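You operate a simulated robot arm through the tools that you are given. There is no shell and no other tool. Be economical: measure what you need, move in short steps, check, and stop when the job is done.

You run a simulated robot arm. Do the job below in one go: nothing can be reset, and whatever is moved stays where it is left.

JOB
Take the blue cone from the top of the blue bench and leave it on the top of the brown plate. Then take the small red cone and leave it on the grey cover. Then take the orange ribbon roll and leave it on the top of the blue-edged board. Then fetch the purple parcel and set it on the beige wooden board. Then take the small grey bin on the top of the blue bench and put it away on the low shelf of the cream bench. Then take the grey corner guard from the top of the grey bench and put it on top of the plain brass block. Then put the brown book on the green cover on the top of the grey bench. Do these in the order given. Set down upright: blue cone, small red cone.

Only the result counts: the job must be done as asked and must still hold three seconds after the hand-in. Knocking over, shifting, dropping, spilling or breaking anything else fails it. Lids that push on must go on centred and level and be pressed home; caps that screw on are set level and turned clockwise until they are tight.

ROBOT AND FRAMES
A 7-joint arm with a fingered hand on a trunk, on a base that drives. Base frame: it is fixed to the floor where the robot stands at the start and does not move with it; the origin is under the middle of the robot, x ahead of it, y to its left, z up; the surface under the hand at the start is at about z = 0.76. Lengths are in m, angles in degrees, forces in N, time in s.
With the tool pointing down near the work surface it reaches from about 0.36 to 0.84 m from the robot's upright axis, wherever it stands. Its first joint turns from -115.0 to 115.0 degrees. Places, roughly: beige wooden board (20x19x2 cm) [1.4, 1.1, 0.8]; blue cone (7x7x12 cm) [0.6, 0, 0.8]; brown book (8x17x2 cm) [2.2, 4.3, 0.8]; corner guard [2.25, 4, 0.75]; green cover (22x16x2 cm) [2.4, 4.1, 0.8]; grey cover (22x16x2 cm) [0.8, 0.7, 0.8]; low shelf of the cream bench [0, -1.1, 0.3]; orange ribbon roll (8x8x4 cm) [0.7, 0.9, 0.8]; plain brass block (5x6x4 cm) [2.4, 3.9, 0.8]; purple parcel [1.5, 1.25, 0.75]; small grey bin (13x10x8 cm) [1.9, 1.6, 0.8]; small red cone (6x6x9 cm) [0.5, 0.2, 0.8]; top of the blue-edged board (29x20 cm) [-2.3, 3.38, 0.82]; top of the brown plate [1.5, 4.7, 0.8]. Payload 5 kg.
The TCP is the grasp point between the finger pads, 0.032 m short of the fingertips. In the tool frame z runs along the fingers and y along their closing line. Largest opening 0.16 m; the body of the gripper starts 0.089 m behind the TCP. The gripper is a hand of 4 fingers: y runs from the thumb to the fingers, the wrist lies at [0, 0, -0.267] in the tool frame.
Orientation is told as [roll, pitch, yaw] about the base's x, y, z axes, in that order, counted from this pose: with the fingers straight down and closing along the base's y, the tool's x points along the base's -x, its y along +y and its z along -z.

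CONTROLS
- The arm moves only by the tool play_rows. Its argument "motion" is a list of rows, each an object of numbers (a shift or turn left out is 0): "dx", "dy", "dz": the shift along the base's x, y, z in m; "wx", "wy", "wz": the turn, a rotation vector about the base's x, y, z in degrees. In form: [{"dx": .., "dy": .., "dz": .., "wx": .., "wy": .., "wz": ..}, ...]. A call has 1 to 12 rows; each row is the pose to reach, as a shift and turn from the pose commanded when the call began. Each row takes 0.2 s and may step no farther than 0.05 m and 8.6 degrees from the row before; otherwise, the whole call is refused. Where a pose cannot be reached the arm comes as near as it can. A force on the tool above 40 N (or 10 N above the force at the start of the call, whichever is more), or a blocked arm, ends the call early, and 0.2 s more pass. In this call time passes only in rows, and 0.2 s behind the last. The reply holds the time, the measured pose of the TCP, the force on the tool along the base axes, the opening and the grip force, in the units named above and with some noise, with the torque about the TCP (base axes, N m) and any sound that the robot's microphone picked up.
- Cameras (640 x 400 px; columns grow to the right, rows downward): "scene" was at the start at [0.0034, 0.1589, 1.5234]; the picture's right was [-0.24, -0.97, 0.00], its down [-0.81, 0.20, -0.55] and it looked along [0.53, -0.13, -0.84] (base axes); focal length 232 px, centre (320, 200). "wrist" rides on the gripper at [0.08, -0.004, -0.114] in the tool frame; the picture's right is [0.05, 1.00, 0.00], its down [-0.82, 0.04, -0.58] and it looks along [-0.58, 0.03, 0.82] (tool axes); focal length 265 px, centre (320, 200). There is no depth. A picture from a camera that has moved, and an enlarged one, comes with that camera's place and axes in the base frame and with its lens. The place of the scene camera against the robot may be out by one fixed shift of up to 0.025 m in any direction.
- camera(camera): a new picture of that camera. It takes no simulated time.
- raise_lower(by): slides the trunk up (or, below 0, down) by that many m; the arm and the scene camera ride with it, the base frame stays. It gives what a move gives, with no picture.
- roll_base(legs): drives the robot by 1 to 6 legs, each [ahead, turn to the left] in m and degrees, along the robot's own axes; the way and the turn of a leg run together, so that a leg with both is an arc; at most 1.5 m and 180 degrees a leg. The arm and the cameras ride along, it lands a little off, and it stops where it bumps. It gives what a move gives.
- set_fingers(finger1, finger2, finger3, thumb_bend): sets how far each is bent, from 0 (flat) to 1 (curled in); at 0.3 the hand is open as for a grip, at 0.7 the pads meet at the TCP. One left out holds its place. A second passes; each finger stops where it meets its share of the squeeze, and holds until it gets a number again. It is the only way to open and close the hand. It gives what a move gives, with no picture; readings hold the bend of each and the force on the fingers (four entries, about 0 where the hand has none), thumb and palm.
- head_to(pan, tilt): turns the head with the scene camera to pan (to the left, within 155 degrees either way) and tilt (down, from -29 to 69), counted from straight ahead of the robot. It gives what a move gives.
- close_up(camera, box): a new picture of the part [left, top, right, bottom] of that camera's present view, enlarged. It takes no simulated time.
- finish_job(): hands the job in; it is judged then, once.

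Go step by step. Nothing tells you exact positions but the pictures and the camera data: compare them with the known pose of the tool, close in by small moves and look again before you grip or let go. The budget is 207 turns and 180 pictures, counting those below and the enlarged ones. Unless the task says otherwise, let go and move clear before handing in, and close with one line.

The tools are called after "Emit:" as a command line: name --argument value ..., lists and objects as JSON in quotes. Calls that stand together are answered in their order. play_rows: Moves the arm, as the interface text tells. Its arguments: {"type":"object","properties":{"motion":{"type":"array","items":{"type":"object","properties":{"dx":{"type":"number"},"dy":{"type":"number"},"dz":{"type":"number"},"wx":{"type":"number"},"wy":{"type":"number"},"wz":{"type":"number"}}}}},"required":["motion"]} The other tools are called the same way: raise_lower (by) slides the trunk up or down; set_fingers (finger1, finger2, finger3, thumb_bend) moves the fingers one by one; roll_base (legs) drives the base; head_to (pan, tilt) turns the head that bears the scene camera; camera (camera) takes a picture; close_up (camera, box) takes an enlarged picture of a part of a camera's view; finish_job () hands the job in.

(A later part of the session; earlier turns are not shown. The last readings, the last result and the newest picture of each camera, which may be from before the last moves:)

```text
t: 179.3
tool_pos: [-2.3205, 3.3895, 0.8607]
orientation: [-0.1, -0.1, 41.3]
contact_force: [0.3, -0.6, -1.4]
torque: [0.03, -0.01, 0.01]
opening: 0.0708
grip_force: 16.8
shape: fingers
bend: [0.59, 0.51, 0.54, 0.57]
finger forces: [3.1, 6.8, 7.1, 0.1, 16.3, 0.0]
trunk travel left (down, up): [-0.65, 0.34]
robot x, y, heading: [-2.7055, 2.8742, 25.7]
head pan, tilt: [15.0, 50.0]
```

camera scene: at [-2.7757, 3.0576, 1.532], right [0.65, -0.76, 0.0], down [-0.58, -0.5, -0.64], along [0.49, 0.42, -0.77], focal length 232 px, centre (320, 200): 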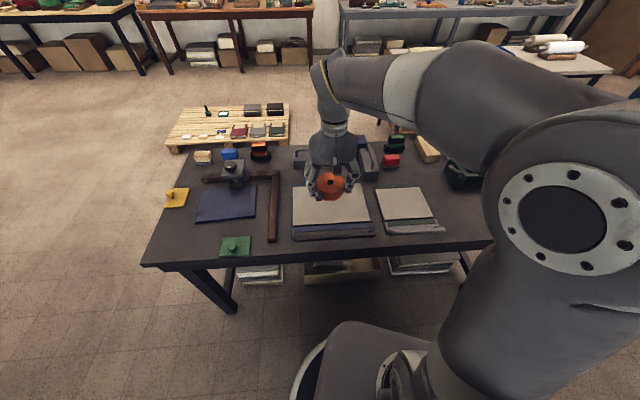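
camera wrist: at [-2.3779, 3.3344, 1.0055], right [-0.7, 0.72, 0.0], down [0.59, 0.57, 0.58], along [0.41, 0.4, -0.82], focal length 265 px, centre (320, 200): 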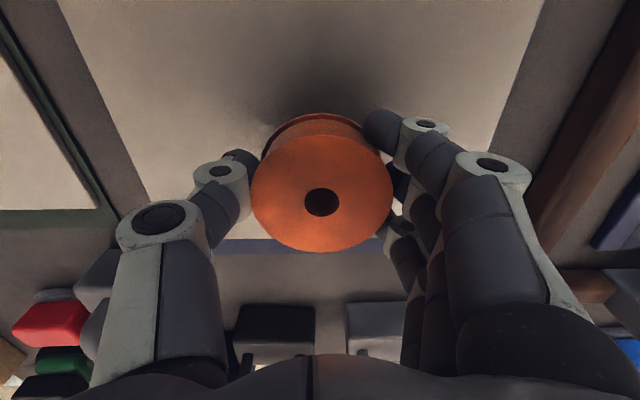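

Emit:
play_rows --motion '[{"dz": -0.003}]'

Emit:
play_rows --motion '[{"dz": -0.003}]'

Emit:
play_rows --motion '[{"dz": -0.003}]'

Emit:
play_rows --motion '[{"dz": -0.003}]'

Emit:
close_up --camera "scene" --box '[280, 150, 380, 225]'

```text
t: 179.7
tool_pos: [-2.3203, 3.3893, 0.8577]
orientation: [0.0, 0.0, 41.3]
contact_force: [0.1, 0.2, -0.8]
torque: [0.01, 0.0, -0.02]
opening: 0.0708
grip_force: 17.0
shape: fingers
bend: [0.59, 0.51, 0.54, 0.57]
finger forces: [3.1, 6.8, 7.1, 0.1, 16.3, 0.0]
trunk travel left (down, up): [-0.65, 0.34]
robot x, y, heading: [-2.7072, 2.8723, 25.6]
head pan, tilt: [15.0, 50.0]
```

```text
t: 180.1
tool_pos: [-2.32, 3.3896, 0.8539]
orientation: [0.1, 0.0, 41.3]
contact_force: [0.2, 0.0, -0.3]
torque: [-0.01, -0.02, 0.0]
opening: 0.0708
grip_force: 16.9
shape: fingers
bend: [0.59, 0.51, 0.54, 0.57]
finger forces: [3.0, 6.9, 7.0, 0.0, 16.2, 0.0]
trunk travel left (down, up): [-0.65, 0.34]
robot x, y, heading: [-2.7031, 2.8752, 25.6]
head pan, tilt: [15.0, 50.0]
```

```text
t: 180.5
tool_pos: [-2.3209, 3.3886, 0.8529]
orientation: [0.0, -0.1, 41.2]
contact_force: [-0.1, 0.4, 5.9]
torque: [0.17, 0.15, 0.01]
opening: 0.0707
grip_force: 18.3
shape: fingers
bend: [0.59, 0.51, 0.55, 0.57]
finger forces: [3.4, 7.0, 7.6, 0.0, 17.7, 0.1]
trunk travel left (down, up): [-0.65, 0.34]
robot x, y, heading: [-2.7074, 2.8721, 25.5]
head pan, tilt: [15.0, 50.0]
```

```text
t: 180.9
tool_pos: [-2.3202, 3.3892, 0.8518]
orientation: [0.2, -0.3, 41.4]
contact_force: [-0.5, -1.7, 24.2]
torque: [0.52, 0.43, 0.03]
opening: 0.0706
grip_force: 23.6
shape: fingers
bend: [0.6, 0.52, 0.55, 0.57]
finger forces: [3.5, 16.6, 8.6, 0.1, 18.7, 0.0]
trunk travel left (down, up): [-0.65, 0.34]
robot x, y, heading: [-2.7081, 2.8778, 25.4]
head pan, tilt: [15.0, 50.0]
```

```text
5.33 times, centred on (330, 188) of scene
camera zoom: at [-2.7769, 3.0557, 1.5326], right [0.65, -0.76, 0.0], down [-0.58, -0.5, -0.64], along [0.49, 0.42, -0.77], focal length 1240 px, centre (267, 267)
```

zoom: 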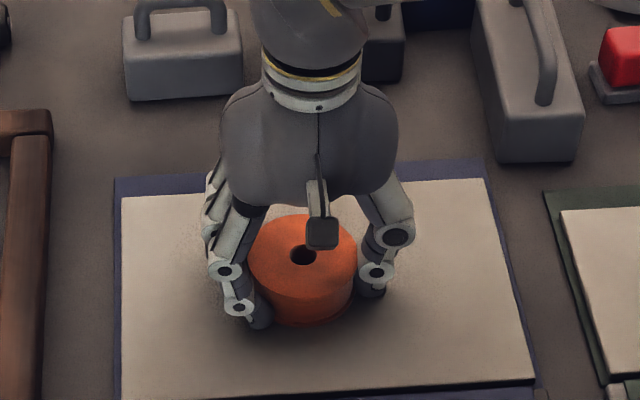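

The roll rests on the panel. Easing off, releasing and rising.

Emit:
play_rows --motion '[{"dz": 0.003}]'

Emit:
set_fingers --finger1 0.4 --finger2 0.4 --finger3 0.4 --thumb_bend 0.4

Emit:
play_rows --motion '[{"dz": 0.04}, {"dz": 0.08}, {"dz": 0.12}, {"dz": 0.16}, {"dz": 0.2}, {"dx": -0.03, "dy": -0.03, "dz": 0.22}, {"dx": -0.06, "dy": -0.06, "dz": 0.22}]'

Emit:
camera --camera "scene"

```text
t: 181.3
tool_pos: [-2.3201, 3.3884, 0.8521]
orientation: [0.1, -0.1, 41.3]
contact_force: [1.8, 3.1, 15.3]
torque: [0.54, 0.18, -0.13]
opening: 0.0704
grip_force: 20.7
shape: fingers
bend: [0.59, 0.52, 0.55, 0.57]
finger forces: [3.4, 11.1, 9.8, 0.0, 17.3, 0.0]
trunk travel left (down, up): [-0.65, 0.34]
robot x, y, heading: [-2.7062, 2.8745, 25.4]
head pan, tilt: [15.0, 50.0]
```

```text
t: 182.3
tool_pos: [-2.3211, 3.3885, 0.8513]
orientation: [0.0, -0.1, 41.4]
contact_force: [-0.4, -0.2, -0.3]
torque: [-0.01, -0.01, 0.03]
opening: 0.1307
grip_force: 0.0
shape: fingers
bend: [0.4, 0.4, 0.4, 0.4]
finger forces: [0.0, 0.0, 0.1, 0.0, 0.0, 0.0]
trunk travel left (down, up): [-0.65, 0.34]
robot x, y, heading: [-2.7054, 2.8754, 25.6]
head pan, tilt: [15.0, 50.0]
```

```text
t: 183.9
tool_pos: [-2.382, 3.3286, 1.0705]
orientation: [0.0, -0.1, 41.3]
contact_force: [0.5, -0.4, 0.6]
torque: [0.0, -0.01, 0.05]
opening: 0.1307
grip_force: 0.1
shape: fingers
bend: [0.4, 0.4, 0.4, 0.4]
finger forces: [0.0, 0.0, 0.0, 0.0, 0.1, 0.0]
trunk travel left (down, up): [-0.65, 0.34]
robot x, y, heading: [-2.704, 2.8723, 25.8]
head pan, tilt: [15.0, 50.0]
```

```text
122 pictures are left
camera scene: at [-2.7766, 3.0569, 1.532], right [0.65, -0.76, 0.0], down [-0.58, -0.5, -0.64], along [0.49, 0.42, -0.77], focal length 232 px, centre (320, 200)
```

scene: 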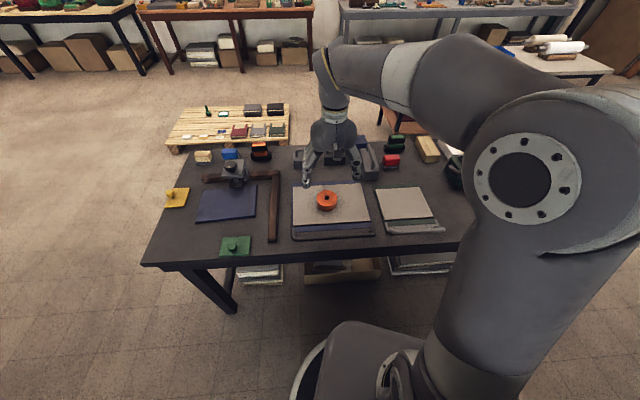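

The roll sits on the blue-edged board. Next the purple parcel: driving back toward the blue bench.

Emit:
roll_base --legs '[[0, -69], [1.45, 0], [0, 23.5], [1.0, 0], [0.9, 0]]'

Emit:
head_to --pan 20 --tilt 40

Emit:
camera --camera "scene"

```text
t: 204.4
tool_pos: [0.6614, 1.3144, 1.0701]
orientation: [0.0, 0.1, -5.0]
contact_force: [1.0, -0.7, -0.6]
torque: [-0.01, 0.01, 0.0]
opening: 0.1307
grip_force: 0.1
shape: fingers
bend: [0.4, 0.4, 0.4, 0.4]
finger forces: [0.0, 0.1, 0.1, 0.0, 0.0, 0.0]
trunk travel left (down, up): [-0.65, 0.34]
robot x, y, heading: [0.1042, 1.2262, -20.5]
head pan, tilt: [15.0, 50.0]
```

```text
t: 205.1
tool_pos: [0.6623, 1.3129, 1.0707]
orientation: [0.0, 0.0, -4.9]
contact_force: [-0.2, -0.4, -1.4]
torque: [-0.05, 0.02, 0.01]
opening: 0.1306
grip_force: 0.1
shape: fingers
bend: [0.4, 0.4, 0.4, 0.4]
finger forces: [0.0, 0.1, 0.0, 0.1, 0.1, 0.0]
trunk travel left (down, up): [-0.65, 0.34]
robot x, y, heading: [0.108, 1.2326, -20.3]
head pan, tilt: [20.0, 40.0]
```

```text
121 pictures are left
camera scene: at [0.1847, 1.4174, 1.5461], right [-0.01, -1.0, 0.0], down [-0.64, 0.01, -0.77], along [0.77, -0.01, -0.64], focal length 232 px, centre (320, 200)
```

scene: 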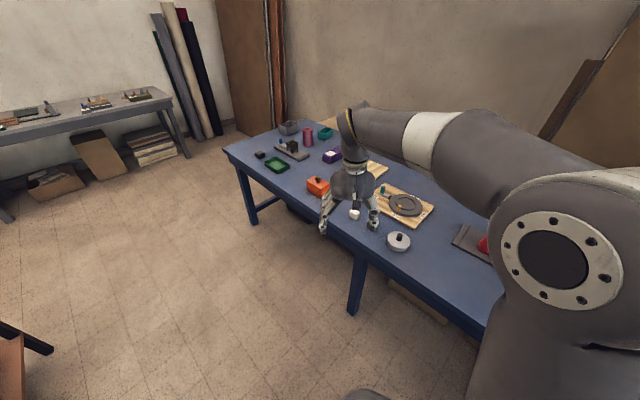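

Driving along the bench to the parcel, then turning to face the bench squarely.

Emit:
roll_base --legs '[[0, 65.7], [0.95, 0], [0, -90]]'

Emit:
head_to --pan 10 --tilt 48

Emit:
camera --camera "scene"

```text
t: 216.7
tool_pos: [1.3054, 1.7317, 1.0704]
orientation: [0.0, 0.0, -29.6]
contact_force: [0.1, -0.4, 0.7]
torque: [-0.02, -0.01, 0.02]
opening: 0.1306
grip_force: 0.1
shape: fingers
bend: [0.4, 0.4, 0.4, 0.4]
finger forces: [0.1, 0.0, 0.0, 0.0, 0.0, 0.0]
trunk travel left (down, up): [-0.65, 0.34]
robot x, y, heading: [0.7688, 1.8924, -45.1]
head pan, tilt: [20.0, 40.0]
```

```text
t: 217.4
tool_pos: [1.3055, 1.7323, 1.0709]
orientation: [0.0, -0.1, -29.4]
contact_force: [-0.9, 0.7, -0.5]
torque: [0.0, 0.0, 0.04]
opening: 0.1306
grip_force: 0.1
shape: fingers
bend: [0.4, 0.4, 0.4, 0.4]
finger forces: [0.0, 0.0, 0.0, 0.1, 0.0, 0.0]
trunk travel left (down, up): [-0.65, 0.34]
robot x, y, heading: [0.7631, 1.8902, -45.0]
head pan, tilt: [10.0, 48.0]
```

```text
120 pictures are left
camera scene: at [0.8945, 2.016, 1.5348], right [-0.57, -0.82, 0.0], down [-0.61, 0.43, -0.67], along [0.55, -0.38, -0.74], focal length 232 px, centre (320, 200)
```

scene: 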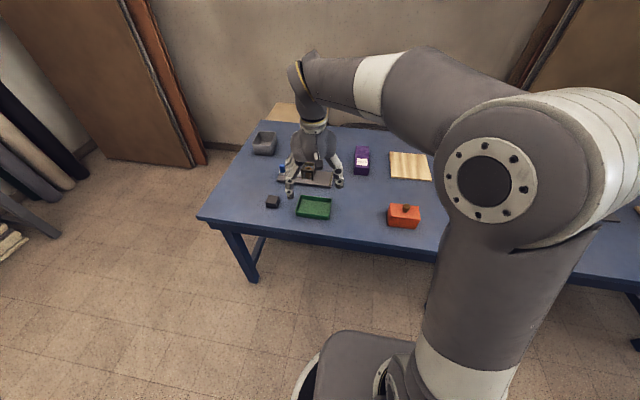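

Parcel (1.552, 1.298) and beige board (1.387, 1.121) are confirmed. Creeping 0.23 m forward to bring both within reach.

Emit:
roll_base --legs '[[0.23, 0]]'

Emit:
camera --camera "scene"

Emit:
camera --camera "wrist"

```text
t: 219.1
tool_pos: [1.4685, 1.5648, 1.0702]
orientation: [0.0, 0.0, -29.7]
contact_force: [0.0, 0.0, -0.4]
torque: [0.02, 0.01, -0.01]
opening: 0.1308
grip_force: 0.1
shape: fingers
bend: [0.4, 0.4, 0.4, 0.4]
finger forces: [0.1, 0.0, 0.1, 0.0, 0.0, 0.0]
trunk travel left (down, up): [-0.65, 0.34]
robot x, y, heading: [0.9326, 1.7245, -45.3]
head pan, tilt: [10.0, 48.0]
```

```text
119 pictures are left
camera scene: at [1.0589, 1.8507, 1.5347], right [-0.58, -0.82, 0.0], down [-0.61, 0.43, -0.67], along [0.55, -0.39, -0.74], focal length 232 px, centre (320, 200)
```

scene: 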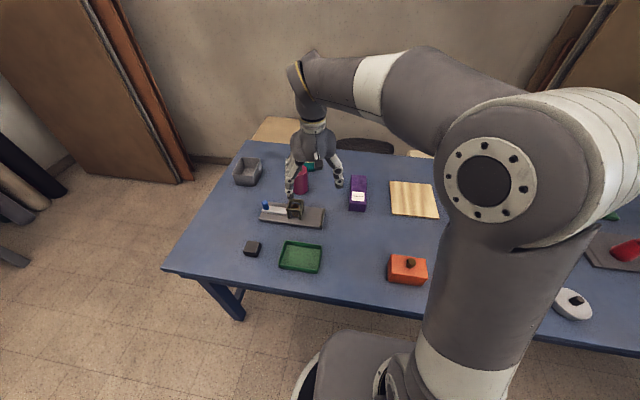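

```text
118 pictures are left
camera wrist: at [1.3963, 1.6018, 1.1831], right [0.45, 0.89, 0.0], down [0.73, -0.37, 0.58], along [0.52, -0.26, -0.82], focal length 265 px, centre (320, 200)
```

wrist: 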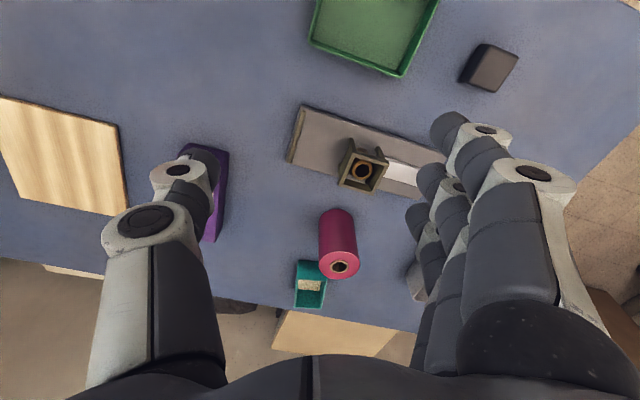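

The parcel lies with its long side toward me, so I'll grip across its ~8 cm width with the closing line along the bench. Moving above it.

Emit:
play_rows --motion '[{"dx": 0.014, "dy": -0.045, "wz": -2.4}, {"dx": 0.028, "dy": -0.09, "wz": -4.8}, {"dx": 0.042, "dy": -0.135, "wz": -7.2}, {"dx": 0.056, "dy": -0.18, "dz": -0.01, "wz": -9.6}, {"dx": 0.069, "dy": -0.225, "dz": -0.03, "wz": -12}, {"dx": 0.08, "dy": -0.265, "dz": -0.055, "wz": -14.3}, {"dx": 0.082, "dy": -0.273, "dz": -0.09, "wz": -14.3}]'

Emit:
camera --camera "wrist"

Emit:
close_up --camera "scene" --box '[260, 130, 460, 270]'

```text
refused: row 5 steps farther than a row can; nothing moved
```

```text
117 pictures are left
camera wrist: at [1.3963, 1.6018, 1.1831], right [0.45, 0.89, 0.0], down [0.73, -0.37, 0.58], along [0.52, -0.26, -0.82], focal length 265 px, centre (320, 200)
```

wrist: 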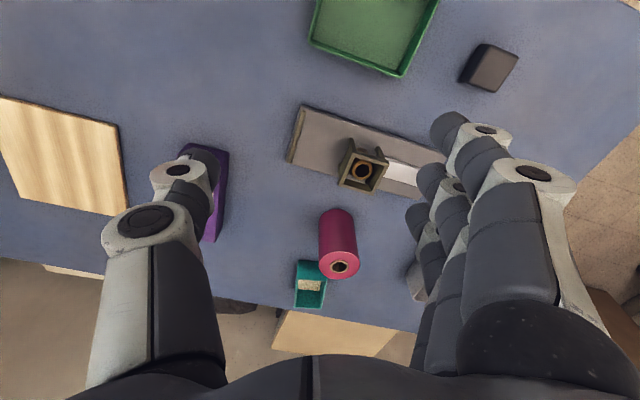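

```text
2.86 times, centred on (360, 200) of scene
camera zoom: at [1.0589, 1.8507, 1.5347], right [-0.58, -0.82, 0.0], down [-0.61, 0.43, -0.67], along [0.55, -0.39, -0.74], focal length 664 px, centre (206, 200)
```

zoom: 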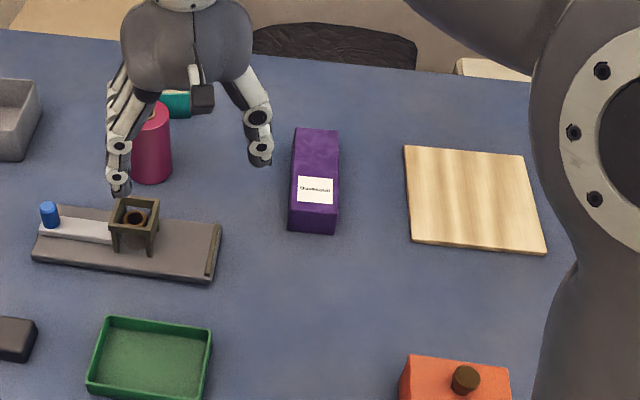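

Re-sending the same move with smaller steps.

Emit:
play_rows --motion '[{"dx": 0.013, "dy": -0.042, "wz": -2.4}, {"dx": 0.026, "dy": -0.084, "wz": -4.8}, {"dx": 0.039, "dy": -0.126, "wz": -7.2}, {"dx": 0.051, "dy": -0.166, "dz": -0.015, "wz": -9.6}, {"dx": 0.062, "dy": -0.204, "dz": -0.035, "wz": -12}, {"dx": 0.072, "dy": -0.24, "dz": -0.055, "wz": -14.3}, {"dx": 0.08, "dy": -0.265, "dz": -0.09, "wz": -14.3}, {"dx": 0.081, "dy": -0.27, "dz": -0.11, "wz": -14.3}]'

Emit:
camera --camera "wrist"

```text
t: 220.9
tool_pos: [1.5508, 1.2949, 0.9605]
orientation: [0.0, 0.0, -44.0]
contact_force: [0.0, 0.1, -0.4]
torque: [0.01, 0.02, 0.02]
opening: 0.1308
grip_force: 0.0
shape: fingers
bend: [0.4, 0.4, 0.4, 0.4]
finger forces: [0.0, 0.0, 0.1, 0.0, 0.0, 0.0]
trunk travel left (down, up): [-0.65, 0.34]
robot x, y, heading: [0.9323, 1.7254, -45.3]
head pan, tilt: [10.0, 48.0]
```

```text
115 pictures are left
camera wrist: at [1.4893, 1.3489, 1.0732], right [0.66, 0.75, 0.0], down [0.62, -0.54, 0.58], along [0.44, -0.38, -0.82], focal length 265 px, centre (320, 200)
```

wrist: 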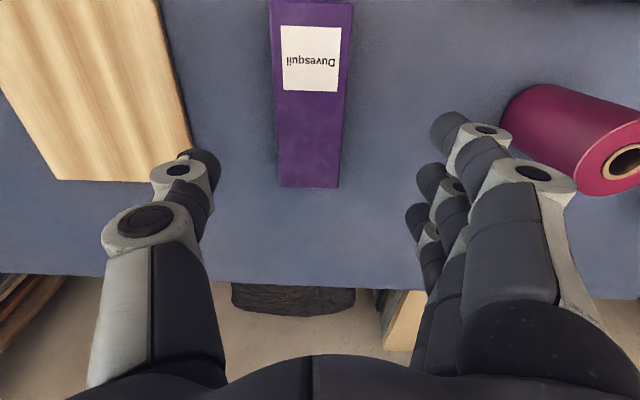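

Parcel axis is about 1 cm toward the thumb side. Correcting and descending to grip height.

Emit:
play_rows --motion '[{"dx": -0.011, "dy": -0.002, "dz": -0.04}, {"dx": -0.011, "dy": -0.002, "dz": -0.08}, {"dx": -0.011, "dy": -0.002, "dz": -0.12}]'

Emit:
camera --camera "wrist"

Emit:
close_up --camera "scene" --box '[300, 140, 420, 230]'

```text
t: 221.7
tool_pos: [1.5389, 1.2929, 0.8396]
orientation: [0.0, 0.0, -44.0]
contact_force: [0.2, -0.7, -0.4]
torque: [0.01, 0.03, -0.01]
opening: 0.1306
grip_force: 0.1
shape: fingers
bend: [0.4, 0.4, 0.4, 0.4]
finger forces: [0.0, 0.0, 0.0, 0.0, 0.0, 0.0]
trunk travel left (down, up): [-0.65, 0.34]
robot x, y, heading: [0.9336, 1.7214, -45.3]
head pan, tilt: [10.0, 48.0]
```

```text
114 pictures are left
camera wrist: at [1.4773, 1.3466, 0.9518], right [0.66, 0.75, 0.0], down [0.62, -0.54, 0.58], along [0.44, -0.38, -0.82], focal length 265 px, centre (320, 200)
```

wrist: 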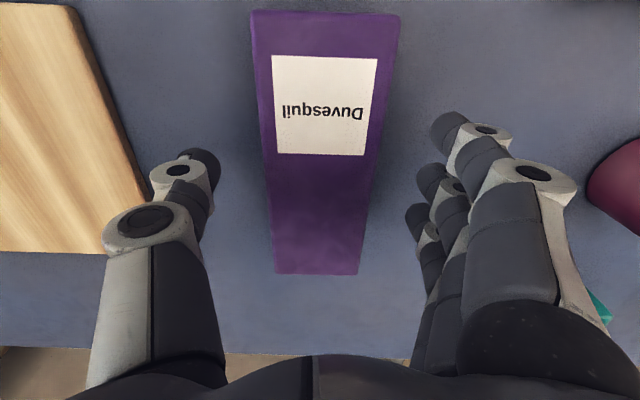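

```text
4.44 times, centred on (360, 185) of scene
camera zoom: at [1.0588, 1.8508, 1.5348], right [-0.58, -0.82, 0.0], down [-0.61, 0.43, -0.67], along [0.55, -0.39, -0.74], focal length 1033 px, centre (142, 267)
```

zoom: 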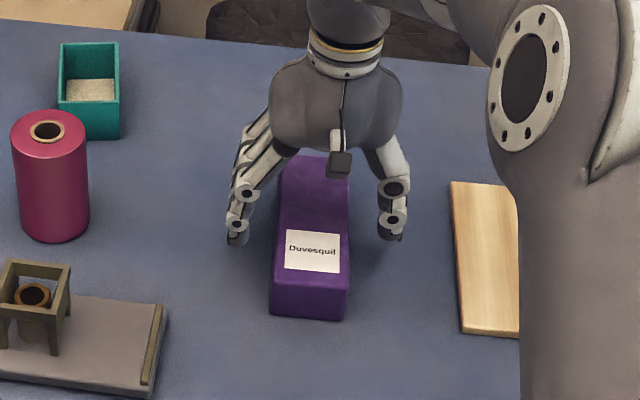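

Parcel centre is about 1 cm further out. Final correction, descend and grip.

Emit:
play_rows --motion '[{"dx": 0.006, "dy": -0.006, "dz": -0.02}, {"dx": 0.007, "dy": -0.006, "dz": -0.038}]'

Emit:
set_fingers --finger1 0.62 --finger2 0.62 --finger3 0.62 --thumb_bend 0.62

Emit:
play_rows --motion '[{"dz": 0.02}, {"dz": 0.05}, {"dz": 0.08}, {"dz": 0.11}]'

Emit:
camera --camera "wrist"

Emit:
close_up --camera "scene" --box '[280, 120, 460, 250]'

```text
t: 222.3
tool_pos: [1.5453, 1.2878, 0.8022]
orientation: [0.0, 0.0, -43.9]
contact_force: [-0.1, -0.2, 0.2]
torque: [0.02, 0.02, -0.03]
opening: 0.1307
grip_force: 0.0
shape: fingers
bend: [0.4, 0.4, 0.4, 0.4]
finger forces: [0.0, 0.1, 0.0, 0.1, 0.0, 0.0]
trunk travel left (down, up): [-0.65, 0.34]
robot x, y, heading: [0.9244, 1.7209, -45.2]
head pan, tilt: [10.0, 48.0]
```

```text
t: 223.3
tool_pos: [1.5448, 1.2882, 0.8013]
orientation: [0.0, -0.1, -44.0]
contact_force: [-0.6, -0.2, 1.2]
torque: [-0.01, -0.01, 0.03]
opening: 0.0776
grip_force: 19.1
shape: fingers
bend: [0.55, 0.55, 0.55, 0.57]
finger forces: [6.1, 6.2, 6.5, 0.0, 18.5, 0.0]
trunk travel left (down, up): [-0.65, 0.34]
robot x, y, heading: [0.9288, 1.7242, -45.2]
head pan, tilt: [10.0, 48.0]
```

```text
t: 224.3
tool_pos: [1.546, 1.2891, 0.9122]
orientation: [-0.1, -0.1, -43.9]
contact_force: [0.5, -0.5, -3.2]
torque: [0.05, 0.0, -0.04]
opening: 0.0775
grip_force: 19.2
shape: fingers
bend: [0.55, 0.55, 0.55, 0.57]
finger forces: [6.1, 6.2, 6.4, 0.1, 18.7, 0.0]
trunk travel left (down, up): [-0.65, 0.34]
robot x, y, heading: [0.932, 1.7236, -45.1]
head pan, tilt: [10.0, 48.0]
```

```text
112 pictures are left
camera wrist: at [1.4849, 1.3415, 1.0254], right [0.66, 0.76, 0.0], down [0.62, -0.54, 0.58], along [0.44, -0.38, -0.82], focal length 265 px, centre (320, 200)
```

wrist: 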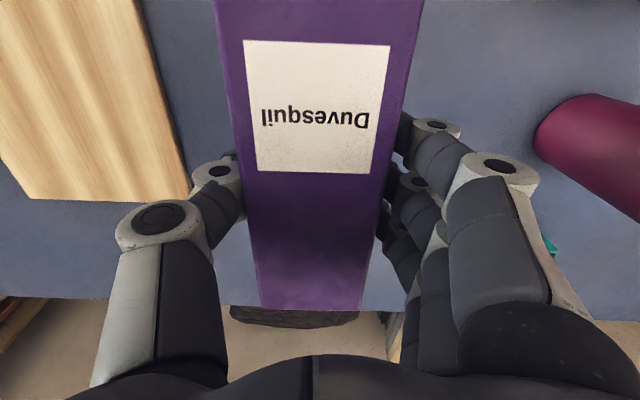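

```text
3.08 times, centred on (370, 185) of scene
camera zoom: at [1.0584, 1.851, 1.5347], right [-0.58, -0.82, 0.0], down [-0.61, 0.43, -0.67], along [0.55, -0.39, -0.74], focal length 715 px, centre (166, 246)
```

zoom: 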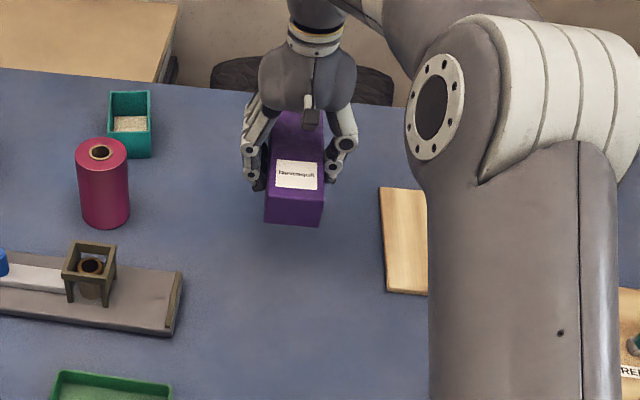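

Parcel is held level. Moving it over the beige board's centre (1.388, 1.117) and lowering.

Emit:
play_rows --motion '[{"dx": -0.032, "dy": -0.034}, {"dx": -0.063, "dy": -0.069}, {"dx": -0.095, "dy": -0.103}, {"dx": -0.127, "dy": -0.138}, {"dx": -0.158, "dy": -0.172}, {"dx": -0.158, "dy": -0.172, "dz": -0.04}, {"dx": -0.158, "dy": -0.172, "dz": -0.065}]'

Emit:
camera --camera "wrist"

Emit:
camera --camera "scene"

```text
t: 225.9
tool_pos: [1.387, 1.1135, 0.8464]
orientation: [-0.1, 0.0, -44.0]
contact_force: [0.1, 0.4, -3.5]
torque: [0.04, 0.0, -0.01]
opening: 0.0775
grip_force: 18.9
shape: fingers
bend: [0.55, 0.55, 0.55, 0.57]
finger forces: [6.1, 6.2, 6.3, 0.1, 18.8, 0.0]
trunk travel left (down, up): [-0.65, 0.34]
robot x, y, heading: [0.9316, 1.7284, -45.4]
head pan, tilt: [10.0, 48.0]
```

```text
110 pictures are left
camera wrist: at [1.3249, 1.167, 0.9582], right [0.66, 0.75, 0.0], down [0.62, -0.54, 0.58], along [0.44, -0.38, -0.82], focal length 265 px, centre (320, 200)
```

wrist: 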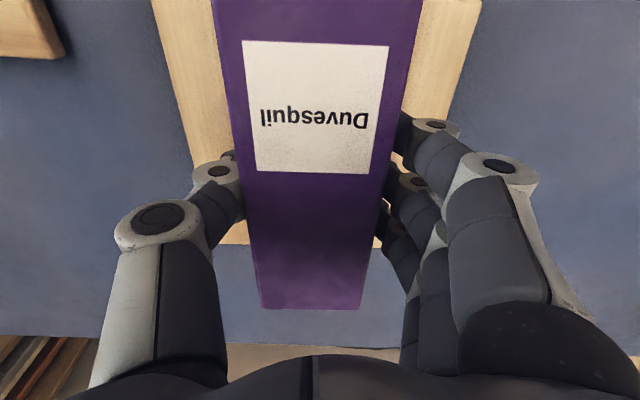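

```text
109 pictures are left
camera scene: at [1.0589, 1.8504, 1.5348], right [-0.58, -0.82, 0.0], down [-0.61, 0.43, -0.67], along [0.55, -0.39, -0.74], focal length 232 px, centre (320, 200)
```

scene: 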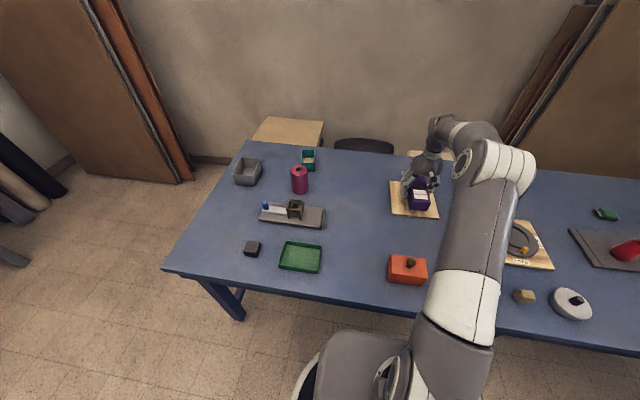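

Parcel is squarely over the board. Stepping down to contact.

Emit:
play_rows --motion '[{"dz": -0.01}]'

Emit:
play_rows --motion '[{"dz": -0.006}]'

Emit:
play_rows --motion '[{"dz": -0.004}]'

Emit:
play_rows --motion '[{"dz": -0.003}]'

Emit:
play_rows --motion '[{"dz": -0.003}]'

```text
t: 226.3
tool_pos: [1.3869, 1.1131, 0.8362]
orientation: [0.0, -0.1, -44.0]
contact_force: [0.5, 0.0, -3.4]
torque: [0.04, 0.02, 0.04]
opening: 0.0777
grip_force: 18.7
shape: fingers
bend: [0.55, 0.55, 0.55, 0.57]
finger forces: [6.0, 6.2, 6.4, 0.0, 18.8, 0.0]
trunk travel left (down, up): [-0.65, 0.34]
robot x, y, heading: [0.9297, 1.7241, -45.3]
head pan, tilt: [10.0, 48.0]
```

```text
t: 226.7
tool_pos: [1.386, 1.1142, 0.83]
orientation: [0.0, 0.0, -44.0]
contact_force: [-0.1, -0.2, -3.5]
torque: [0.0, 0.0, 0.03]
opening: 0.0775
grip_force: 18.5
shape: fingers
bend: [0.55, 0.55, 0.55, 0.57]
finger forces: [6.1, 6.2, 6.3, 0.0, 18.7, 0.1]
trunk travel left (down, up): [-0.65, 0.34]
robot x, y, heading: [0.9301, 1.7278, -45.3]
head pan, tilt: [10.0, 48.0]
```

```text
t: 227.1
tool_pos: [1.3872, 1.1157, 0.8271]
orientation: [0.0, 0.1, -43.9]
contact_force: [-1.2, 0.3, -3.9]
torque: [0.03, -0.01, 0.02]
opening: 0.0774
grip_force: 18.7
shape: fingers
bend: [0.55, 0.55, 0.55, 0.57]
finger forces: [6.1, 6.2, 6.3, 0.0, 18.7, 0.0]
trunk travel left (down, up): [-0.65, 0.34]
robot x, y, heading: [0.9324, 1.7257, -45.2]
head pan, tilt: [10.0, 48.0]
```

```text
t: 227.5
tool_pos: [1.3881, 1.1154, 0.8234]
orientation: [0.1, 0.0, -43.9]
contact_force: [0.4, 0.1, -3.9]
torque: [0.03, -0.04, -0.02]
opening: 0.0775
grip_force: 19.0
shape: fingers
bend: [0.55, 0.55, 0.55, 0.57]
finger forces: [6.1, 6.1, 6.4, 0.1, 18.6, 0.0]
trunk travel left (down, up): [-0.65, 0.34]
robot x, y, heading: [0.9287, 1.7281, -45.2]
head pan, tilt: [10.0, 48.0]
```

```text
t: 227.9
tool_pos: [1.3877, 1.1147, 0.8223]
orientation: [0.0, 0.0, -44.0]
contact_force: [-0.2, 0.5, -4.3]
torque: [0.01, 0.01, 0.02]
opening: 0.0776
grip_force: 18.5
shape: fingers
bend: [0.55, 0.55, 0.55, 0.57]
finger forces: [6.1, 6.2, 6.4, 0.1, 18.7, 0.0]
trunk travel left (down, up): [-0.65, 0.34]
robot x, y, heading: [0.9305, 1.7249, -45.5]
head pan, tilt: [10.0, 48.0]
```

Emit:
play_rows --motion '[{"dz": -0.003}]'

Emit:
play_rows --motion '[{"dz": -0.003}]'

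Emit:
play_rows --motion '[{"dz": -0.003}]'

Emit:
play_rows --motion '[{"dz": -0.003}]'

```text
t: 228.3
tool_pos: [1.3872, 1.1165, 0.8182]
orientation: [0.0, 0.0, -43.9]
contact_force: [-0.5, 0.8, -2.8]
torque: [0.01, 0.02, 0.0]
opening: 0.0778
grip_force: 18.4
shape: fingers
bend: [0.55, 0.55, 0.55, 0.57]
finger forces: [6.1, 6.2, 6.4, 0.0, 18.7, 0.0]
trunk travel left (down, up): [-0.65, 0.34]
robot x, y, heading: [0.9301, 1.7237, -45.3]
head pan, tilt: [10.0, 48.0]
```

```text
t: 228.7
tool_pos: [1.3868, 1.1151, 0.8165]
orientation: [0.0, 0.0, -44.0]
contact_force: [-0.3, -0.5, -3.5]
torque: [0.02, 0.01, -0.01]
opening: 0.0777
grip_force: 18.5
shape: fingers
bend: [0.55, 0.55, 0.55, 0.57]
finger forces: [6.1, 6.2, 6.4, 0.1, 18.7, 0.0]
trunk travel left (down, up): [-0.65, 0.34]
robot x, y, heading: [0.9289, 1.7256, -45.1]
head pan, tilt: [10.0, 48.0]
```

```text
t: 229.1
tool_pos: [1.3878, 1.1151, 0.8146]
orientation: [0.0, -0.1, -44.0]
contact_force: [-0.2, 1.2, 0.8]
torque: [-0.01, -0.01, -0.02]
opening: 0.0774
grip_force: 18.8
shape: fingers
bend: [0.55, 0.55, 0.55, 0.57]
finger forces: [6.2, 6.4, 6.6, 0.0, 18.8, 0.0]
trunk travel left (down, up): [-0.65, 0.34]
robot x, y, heading: [0.9309, 1.7263, -45.2]
head pan, tilt: [10.0, 48.0]
```

```text
t: 229.5
tool_pos: [1.3884, 1.1146, 0.8136]
orientation: [0.0, -0.2, -44.0]
contact_force: [-0.8, 2.5, 13.8]
torque: [0.04, 0.07, -0.01]
opening: 0.0772
grip_force: 20.6
shape: fingers
bend: [0.56, 0.55, 0.55, 0.57]
finger forces: [6.9, 7.0, 7.0, 0.0, 19.9, 0.0]
trunk travel left (down, up): [-0.65, 0.34]
robot x, y, heading: [0.9265, 1.727, -45.7]
head pan, tilt: [10.0, 48.0]
```

Seated on the board. Easing off, releasing and rising.

Emit:
play_rows --motion '[{"dz": 0.002}]'

Emit:
set_fingers --finger1 0.4 --finger2 0.4 --finger3 0.4 --thumb_bend 0.4

Emit:
play_rows --motion '[{"dz": 0.04}, {"dz": 0.08}, {"dz": 0.12}, {"dx": -0.01, "dy": 0.014, "dz": 0.16}, {"dx": -0.03, "dy": 0.045, "dz": 0.19}, {"dx": -0.05, "dy": 0.075, "dz": 0.22}]'

Emit:
camera --camera "wrist"

Emit:
camera --camera "scene"

```text
t: 229.9
tool_pos: [1.387, 1.1162, 0.8132]
orientation: [0.0, -0.1, -44.0]
contact_force: [-0.9, 0.7, 12.6]
torque: [-0.03, 0.01, -0.01]
opening: 0.0771
grip_force: 20.4
shape: fingers
bend: [0.56, 0.55, 0.55, 0.57]
finger forces: [6.9, 6.8, 7.0, 0.0, 20.1, 0.0]
trunk travel left (down, up): [-0.65, 0.34]
robot x, y, heading: [0.93, 1.7247, -45.3]
head pan, tilt: [10.0, 48.0]
```

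```text
t: 230.9
tool_pos: [1.3875, 1.1157, 0.8117]
orientation: [0.1, 0.0, -44.1]
contact_force: [-0.3, 0.0, 0.3]
torque: [0.03, 0.01, 0.04]
opening: 0.1307
grip_force: 0.1
shape: fingers
bend: [0.4, 0.4, 0.4, 0.4]
finger forces: [0.0, 0.1, 0.0, 0.0, 0.0, 0.0]
trunk travel left (down, up): [-0.65, 0.34]
robot x, y, heading: [0.9289, 1.7261, -45.1]
head pan, tilt: [10.0, 48.0]
```

```text
t: 232.3
tool_pos: [1.3343, 1.1927, 1.0322]
orientation: [0.0, 0.0, -44.1]
contact_force: [0.4, -0.2, 0.1]
torque: [-0.02, 0.03, 0.0]
opening: 0.1308
grip_force: 0.0
shape: fingers
bend: [0.4, 0.4, 0.4, 0.4]
finger forces: [0.0, 0.1, 0.1, 0.1, 0.1, 0.1]
trunk travel left (down, up): [-0.65, 0.34]
robot x, y, heading: [0.9282, 1.7254, -45.0]
head pan, tilt: [10.0, 48.0]
```

```text
108 pictures are left
camera wrist: at [1.2737, 1.2461, 1.1448], right [0.66, 0.75, 0.0], down [0.62, -0.54, 0.58], along [0.44, -0.38, -0.82], focal length 265 px, centre (320, 200)
```

wrist: 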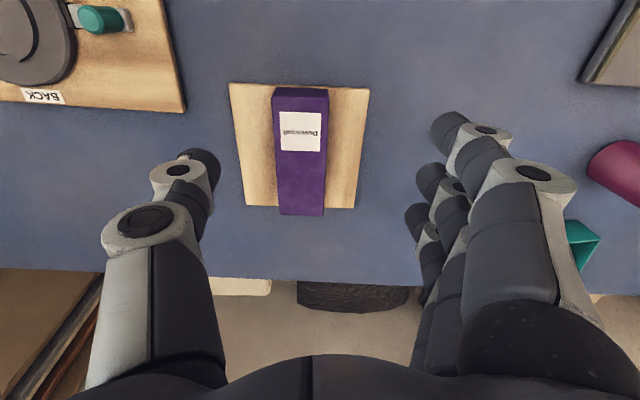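

```text
107 pictures are left
camera scene: at [1.0577, 1.8519, 1.5347], right [-0.58, -0.82, 0.0], down [-0.61, 0.43, -0.67], along [0.55, -0.39, -0.74], focal length 232 px, centre (320, 200)
```

scene: 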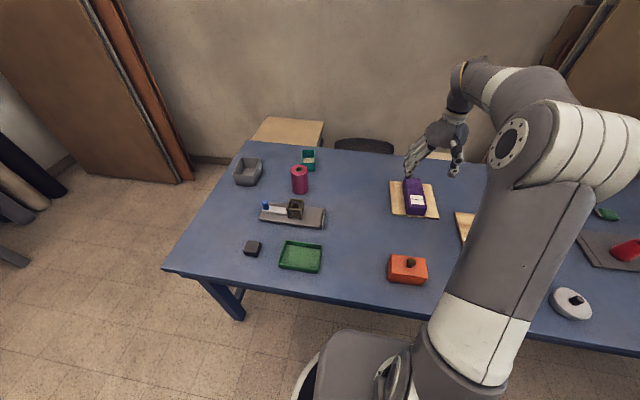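

Parcel rests on the beige board. Now the grey bin near the bench's far end; zooming on it and looking at the cream bench shelf geometry later.

Emit:
close_up --camera "scene" --box '[190, 120, 350, 230]'

```text
3.64 times, centred on (270, 175) of scene
camera zoom: at [1.0577, 1.8519, 1.5347], right [-0.58, -0.82, 0.0], down [-0.61, 0.43, -0.67], along [0.55, -0.39, -0.74], focal length 845 px, centre (502, 291)
```

zoom: 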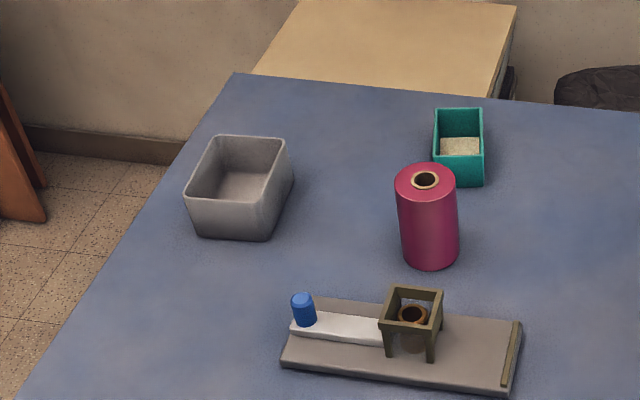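

The bin is ~10 cm wide along the bench and ~13 cm toward me. I'll shift along the bench so I face it, and grip it with a tilted hand so it can later go under the cream bench top.

Emit:
roll_base --legs '[[-0.2, 0], [0, 91], [0.64, 0], [0, -91], [0.12, 0]]'

Emit:
head_to --pan 10 --tilt 50

Emit:
camera --camera "scene"

Emit:
camera --camera "wrist"

```text
t: 245.7
tool_pos: [1.7253, 1.7036, 1.0299]
orientation: [0.0, 0.1, -44.3]
contact_force: [-0.1, -0.3, -0.9]
torque: [0.02, 0.02, -0.01]
opening: 0.1306
grip_force: 0.1
shape: fingers
bend: [0.4, 0.4, 0.4, 0.4]
finger forces: [0.0, 0.0, 0.0, 0.0, 0.1, 0.0]
trunk travel left (down, up): [-0.65, 0.34]
robot x, y, heading: [1.3227, 2.2406, -45.8]
head pan, tilt: [10.0, 48.0]
```

```text
t: 246.3
tool_pos: [1.7246, 1.7054, 1.0312]
orientation: [0.1, 0.0, -44.4]
contact_force: [1.0, 0.6, 0.6]
torque: [-0.02, 0.0, -0.01]
opening: 0.1308
grip_force: 0.0
shape: fingers
bend: [0.4, 0.4, 0.4, 0.4]
finger forces: [0.1, 0.0, 0.1, 0.1, 0.0, 0.1]
trunk travel left (down, up): [-0.65, 0.34]
robot x, y, heading: [1.3216, 2.2399, -45.7]
head pan, tilt: [10.0, 50.0]
```

```text
105 pictures are left
camera scene: at [1.4495, 2.3659, 1.532], right [-0.58, -0.81, 0.0], down [-0.62, 0.45, -0.64], along [0.52, -0.37, -0.77], focal length 232 px, centre (320, 200)
```

scene: 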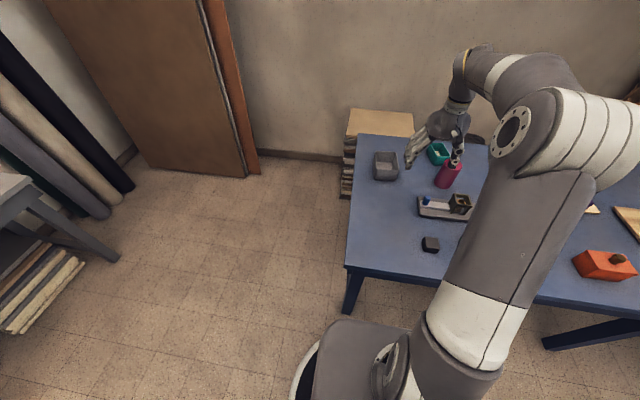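

```text
104 pictures are left
camera wrist: at [1.6641, 1.7578, 1.1439], right [0.66, 0.75, 0.0], down [0.61, -0.54, 0.58], along [0.43, -0.38, -0.82], focal length 265 px, centre (320, 200)
```

wrist: 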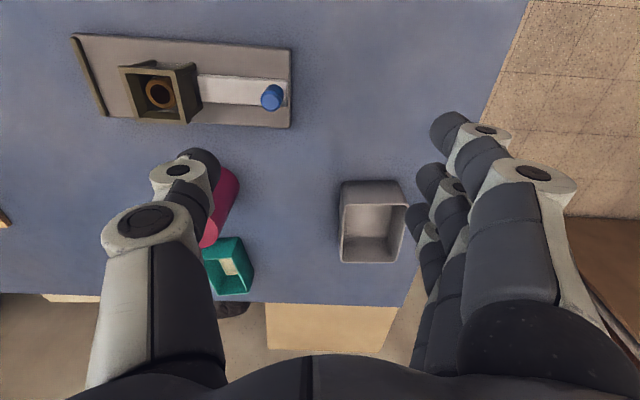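

Bin is at about (1.93, 1.647), 0.85 m from the axis. Opening a bit wider, tilting the hand 35° forward and moving above it.

Emit:
set_fingers --finger1 0.34 --finger2 0.34 --finger3 0.34 --thumb_bend 0.34

Emit:
play_rows --motion '[{"dx": 0.03, "dy": -0.008, "wx": -4.9, "wy": -5.0}, {"dx": 0.07, "dy": -0.019, "wx": -9.7, "wy": -10.1}, {"dx": 0.11, "dy": -0.03, "wx": -14.6, "wy": -15.1}, {"dx": 0.15, "dy": -0.041, "wx": -19.4, "wy": -20.1}, {"dx": 0.18, "dy": -0.049, "wx": -24.3, "wy": -25.2}, {"dx": 0.19, "dy": -0.052, "dz": -0.03, "wx": -24.3, "wy": -25.2}]'

Emit:
camera --camera "wrist"

Emit:
close_up --camera "scene" --box '[320, 90, 500, 220]'

```text
t: 247.3
tool_pos: [1.7245, 1.7058, 1.032]
orientation: [0.0, 0.0, -44.2]
contact_force: [0.6, -0.1, 0.1]
torque: [0.0, -0.03, 0.01]
opening: 0.1544
grip_force: 0.0
shape: fingers
bend: [0.34, 0.34, 0.34, 0.34]
finger forces: [0.1, 0.0, 0.0, 0.1, 0.1, 0.0]
trunk travel left (down, up): [-0.65, 0.34]
robot x, y, heading: [1.3222, 2.2388, -45.7]
head pan, tilt: [10.0, 50.0]
```

```text
t: 248.7
tool_pos: [1.9164, 1.6531, 0.9987]
orientation: [0.3, -35.0, -44.4]
contact_force: [0.3, 0.3, 1.0]
torque: [0.04, 0.01, -0.01]
opening: 0.1546
grip_force: 0.0
shape: fingers
bend: [0.34, 0.34, 0.34, 0.34]
finger forces: [0.0, 0.1, 0.0, 0.0, 0.0, 0.0]
trunk travel left (down, up): [-0.65, 0.34]
robot x, y, heading: [1.3232, 2.2398, -45.6]
head pan, tilt: [10.0, 50.0]
```

```text
103 pictures are left
camera wrist: at [1.8195, 1.7408, 1.0469], right [0.67, 0.74, -0.03], down [0.27, -0.21, 0.94], along [0.7, -0.63, -0.34], focal length 265 px, centre (320, 200)
```

wrist: 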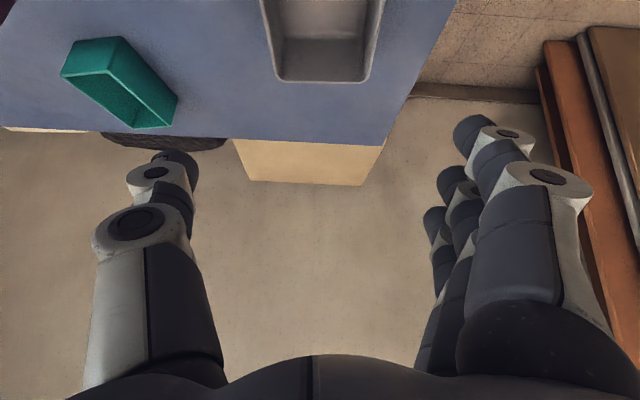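

```text
3.08 times, centred on (410, 155) of scene
camera zoom: at [1.4498, 2.3658, 1.532], right [-0.58, -0.81, 0.0], down [-0.62, 0.45, -0.64], along [0.52, -0.37, -0.77], focal length 715 px, centre (43, 338)
```

zoom: 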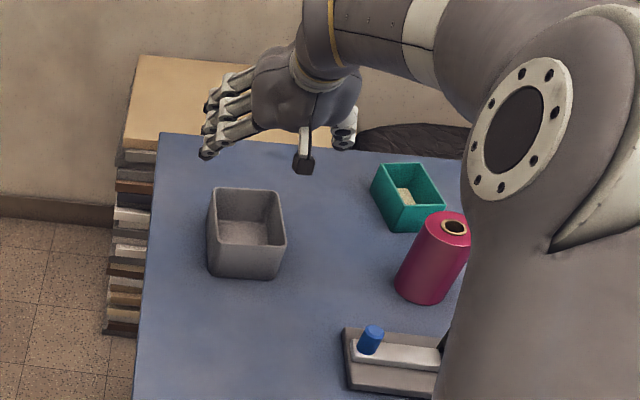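

Bin centre at (1.940, 1.638). Aligning over it and descending part way for a check.

Emit:
play_rows --motion '[{"dx": 0.012, "dy": -0.008, "dz": -0.02}, {"dx": 0.024, "dy": -0.015, "dz": -0.05}, {"dx": 0.024, "dy": -0.015, "dz": -0.09}, {"dx": 0.024, "dy": -0.015, "dz": -0.12}]'

Emit:
camera --camera "wrist"

Emit:
close_up --camera "scene" --box '[320, 90, 500, 220]'

```text
t: 249.7
tool_pos: [1.94, 1.6395, 0.8819]
orientation: [0.2, -35.0, -44.4]
contact_force: [-0.2, -0.1, -0.6]
torque: [0.01, 0.0, 0.02]
opening: 0.1546
grip_force: 0.0
shape: fingers
bend: [0.34, 0.34, 0.34, 0.34]
finger forces: [0.0, 0.0, 0.1, 0.0, 0.0, 0.0]
trunk travel left (down, up): [-0.65, 0.34]
robot x, y, heading: [1.318, 2.2397, -45.5]
head pan, tilt: [10.0, 50.0]
```

```text
101 pictures are left
camera wrist: at [1.8423, 1.7276, 0.9266], right [0.67, 0.75, -0.03], down [0.27, -0.21, 0.94], along [0.7, -0.63, -0.34], focal length 265 px, centre (320, 200)
```

wrist: 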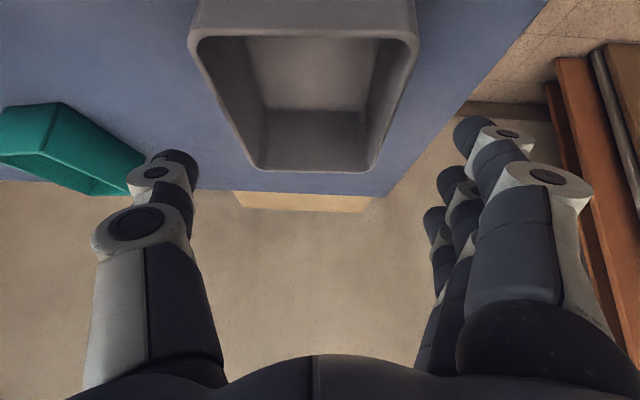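

```text
3.08 times, centred on (410, 155) of scene
camera zoom: at [1.4498, 2.3657, 1.5321], right [-0.58, -0.81, 0.0], down [-0.62, 0.45, -0.64], along [0.52, -0.37, -0.77], focal length 715 px, centre (43, 338)
```

zoom: 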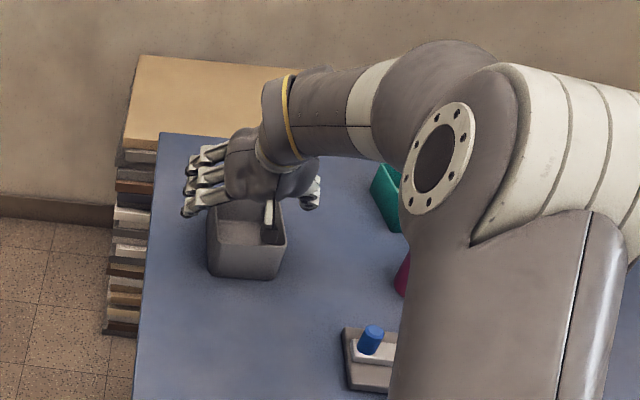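

Bin centre is ~1.4 cm off toward -y. Correcting and descending to grip height.

Emit:
play_rows --motion '[{"dx": 0.002, "dy": -0.0135, "dz": -0.02}, {"dx": 0.002, "dy": -0.0135, "dz": -0.05}, {"dx": 0.002, "dy": -0.0135, "dz": -0.08}]'

Emit:
camera --camera "wrist"

Emit:
close_up --camera "scene" --box '[340, 110, 460, 190]'

```text
t: 250.5
tool_pos: [1.9436, 1.6208, 0.8057]
orientation: [0.5, -35.6, -44.7]
contact_force: [-0.2, -4.7, 19.6]
torque: [1.27, -0.99, -0.17]
opening: 0.159
grip_force: 9.4
shape: fingers
bend: [0.33, 0.34, 0.34, 0.34]
finger forces: [19.0, 0.1, 0.1, 0.0, 0.0, 0.1]
trunk travel left (down, up): [-0.65, 0.34]
robot x, y, heading: [1.3201, 2.2414, -45.5]
head pan, tilt: [10.0, 50.0]
```

```text
99 pictures are left
camera wrist: at [1.8453, 1.7106, 0.8507], right [0.67, 0.74, -0.02], down [0.26, -0.2, 0.94], along [0.7, -0.64, -0.33], focal length 265 px, centre (320, 200)
```

wrist: 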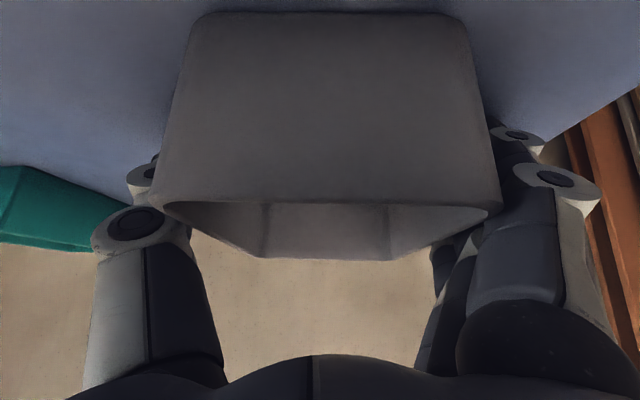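

```text
5.00 times, centred on (400, 150) of scene
camera zoom: at [1.4478, 2.3671, 1.5326], right [-0.58, -0.81, 0.0], down [-0.62, 0.45, -0.64], along [0.52, -0.37, -0.77], focal length 1162 px, centre (-80, 450)
```

zoom: 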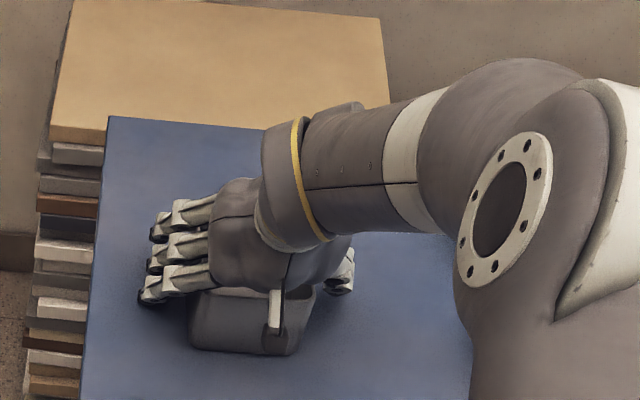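

Finger 1 is pressing on the bin's rim. I'll lift back up right away, open wider and re-centre.

Emit:
play_rows --motion '[{"dz": 0.03}, {"dz": 0.07}]'

Emit:
set_fingers --finger1 0.24 --finger2 0.24 --finger3 0.24 --thumb_bend 0.24

Emit:
camera --camera "wrist"

Emit:
close_up --camera "scene" --box '[340, 110, 460, 190]'

```text
t: 251.1
tool_pos: [1.9416, 1.6234, 0.8717]
orientation: [0.2, -34.8, -44.3]
contact_force: [0.3, -0.3, 0.2]
torque: [-0.06, -0.04, -0.02]
opening: 0.1551
grip_force: 0.1
shape: fingers
bend: [0.34, 0.34, 0.34, 0.34]
finger forces: [0.0, 0.0, 0.0, 0.0, 0.0, 0.0]
trunk travel left (down, up): [-0.65, 0.34]
robot x, y, heading: [1.3184, 2.2394, -45.5]
head pan, tilt: [10.0, 50.0]
```

```text
t: 252.1
tool_pos: [1.9422, 1.6234, 0.8712]
orientation: [0.3, -35.0, -44.2]
contact_force: [-0.5, -0.3, -0.3]
torque: [0.02, -0.01, -0.02]
opening: 0.1851
grip_force: 0.1
shape: fingers
bend: [0.24, 0.24, 0.24, 0.24]
finger forces: [0.0, 0.1, 0.0, 0.0, 0.1, 0.0]
trunk travel left (down, up): [-0.65, 0.34]
robot x, y, heading: [1.3245, 2.2402, -45.4]
head pan, tilt: [10.0, 50.0]
```

```text
97 pictures are left
camera wrist: at [1.8443, 1.7113, 0.9184], right [0.67, 0.75, -0.03], down [0.27, -0.21, 0.94], along [0.7, -0.63, -0.34], focal length 265 px, centre (320, 200)
```

wrist: 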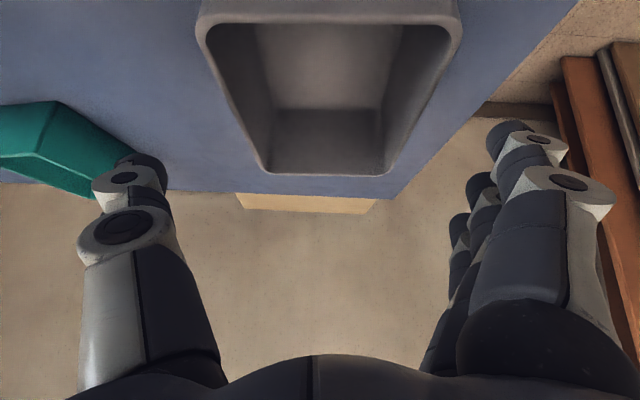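

```text
5.00 times, centred on (400, 150) of scene
camera zoom: at [1.4495, 2.366, 1.532], right [-0.58, -0.81, 0.0], down [-0.62, 0.45, -0.64], along [0.52, -0.37, -0.77], focal length 1162 px, centre (-80, 450)
```

zoom: 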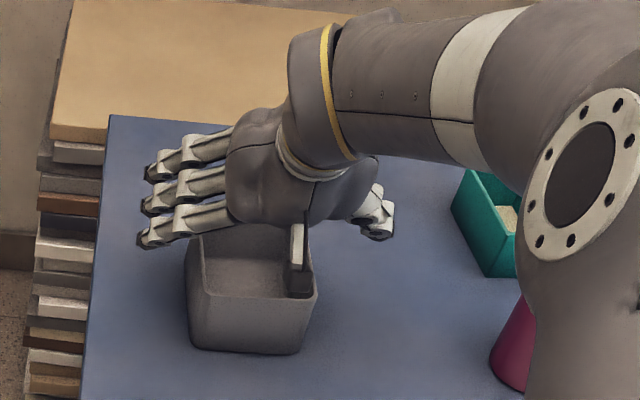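

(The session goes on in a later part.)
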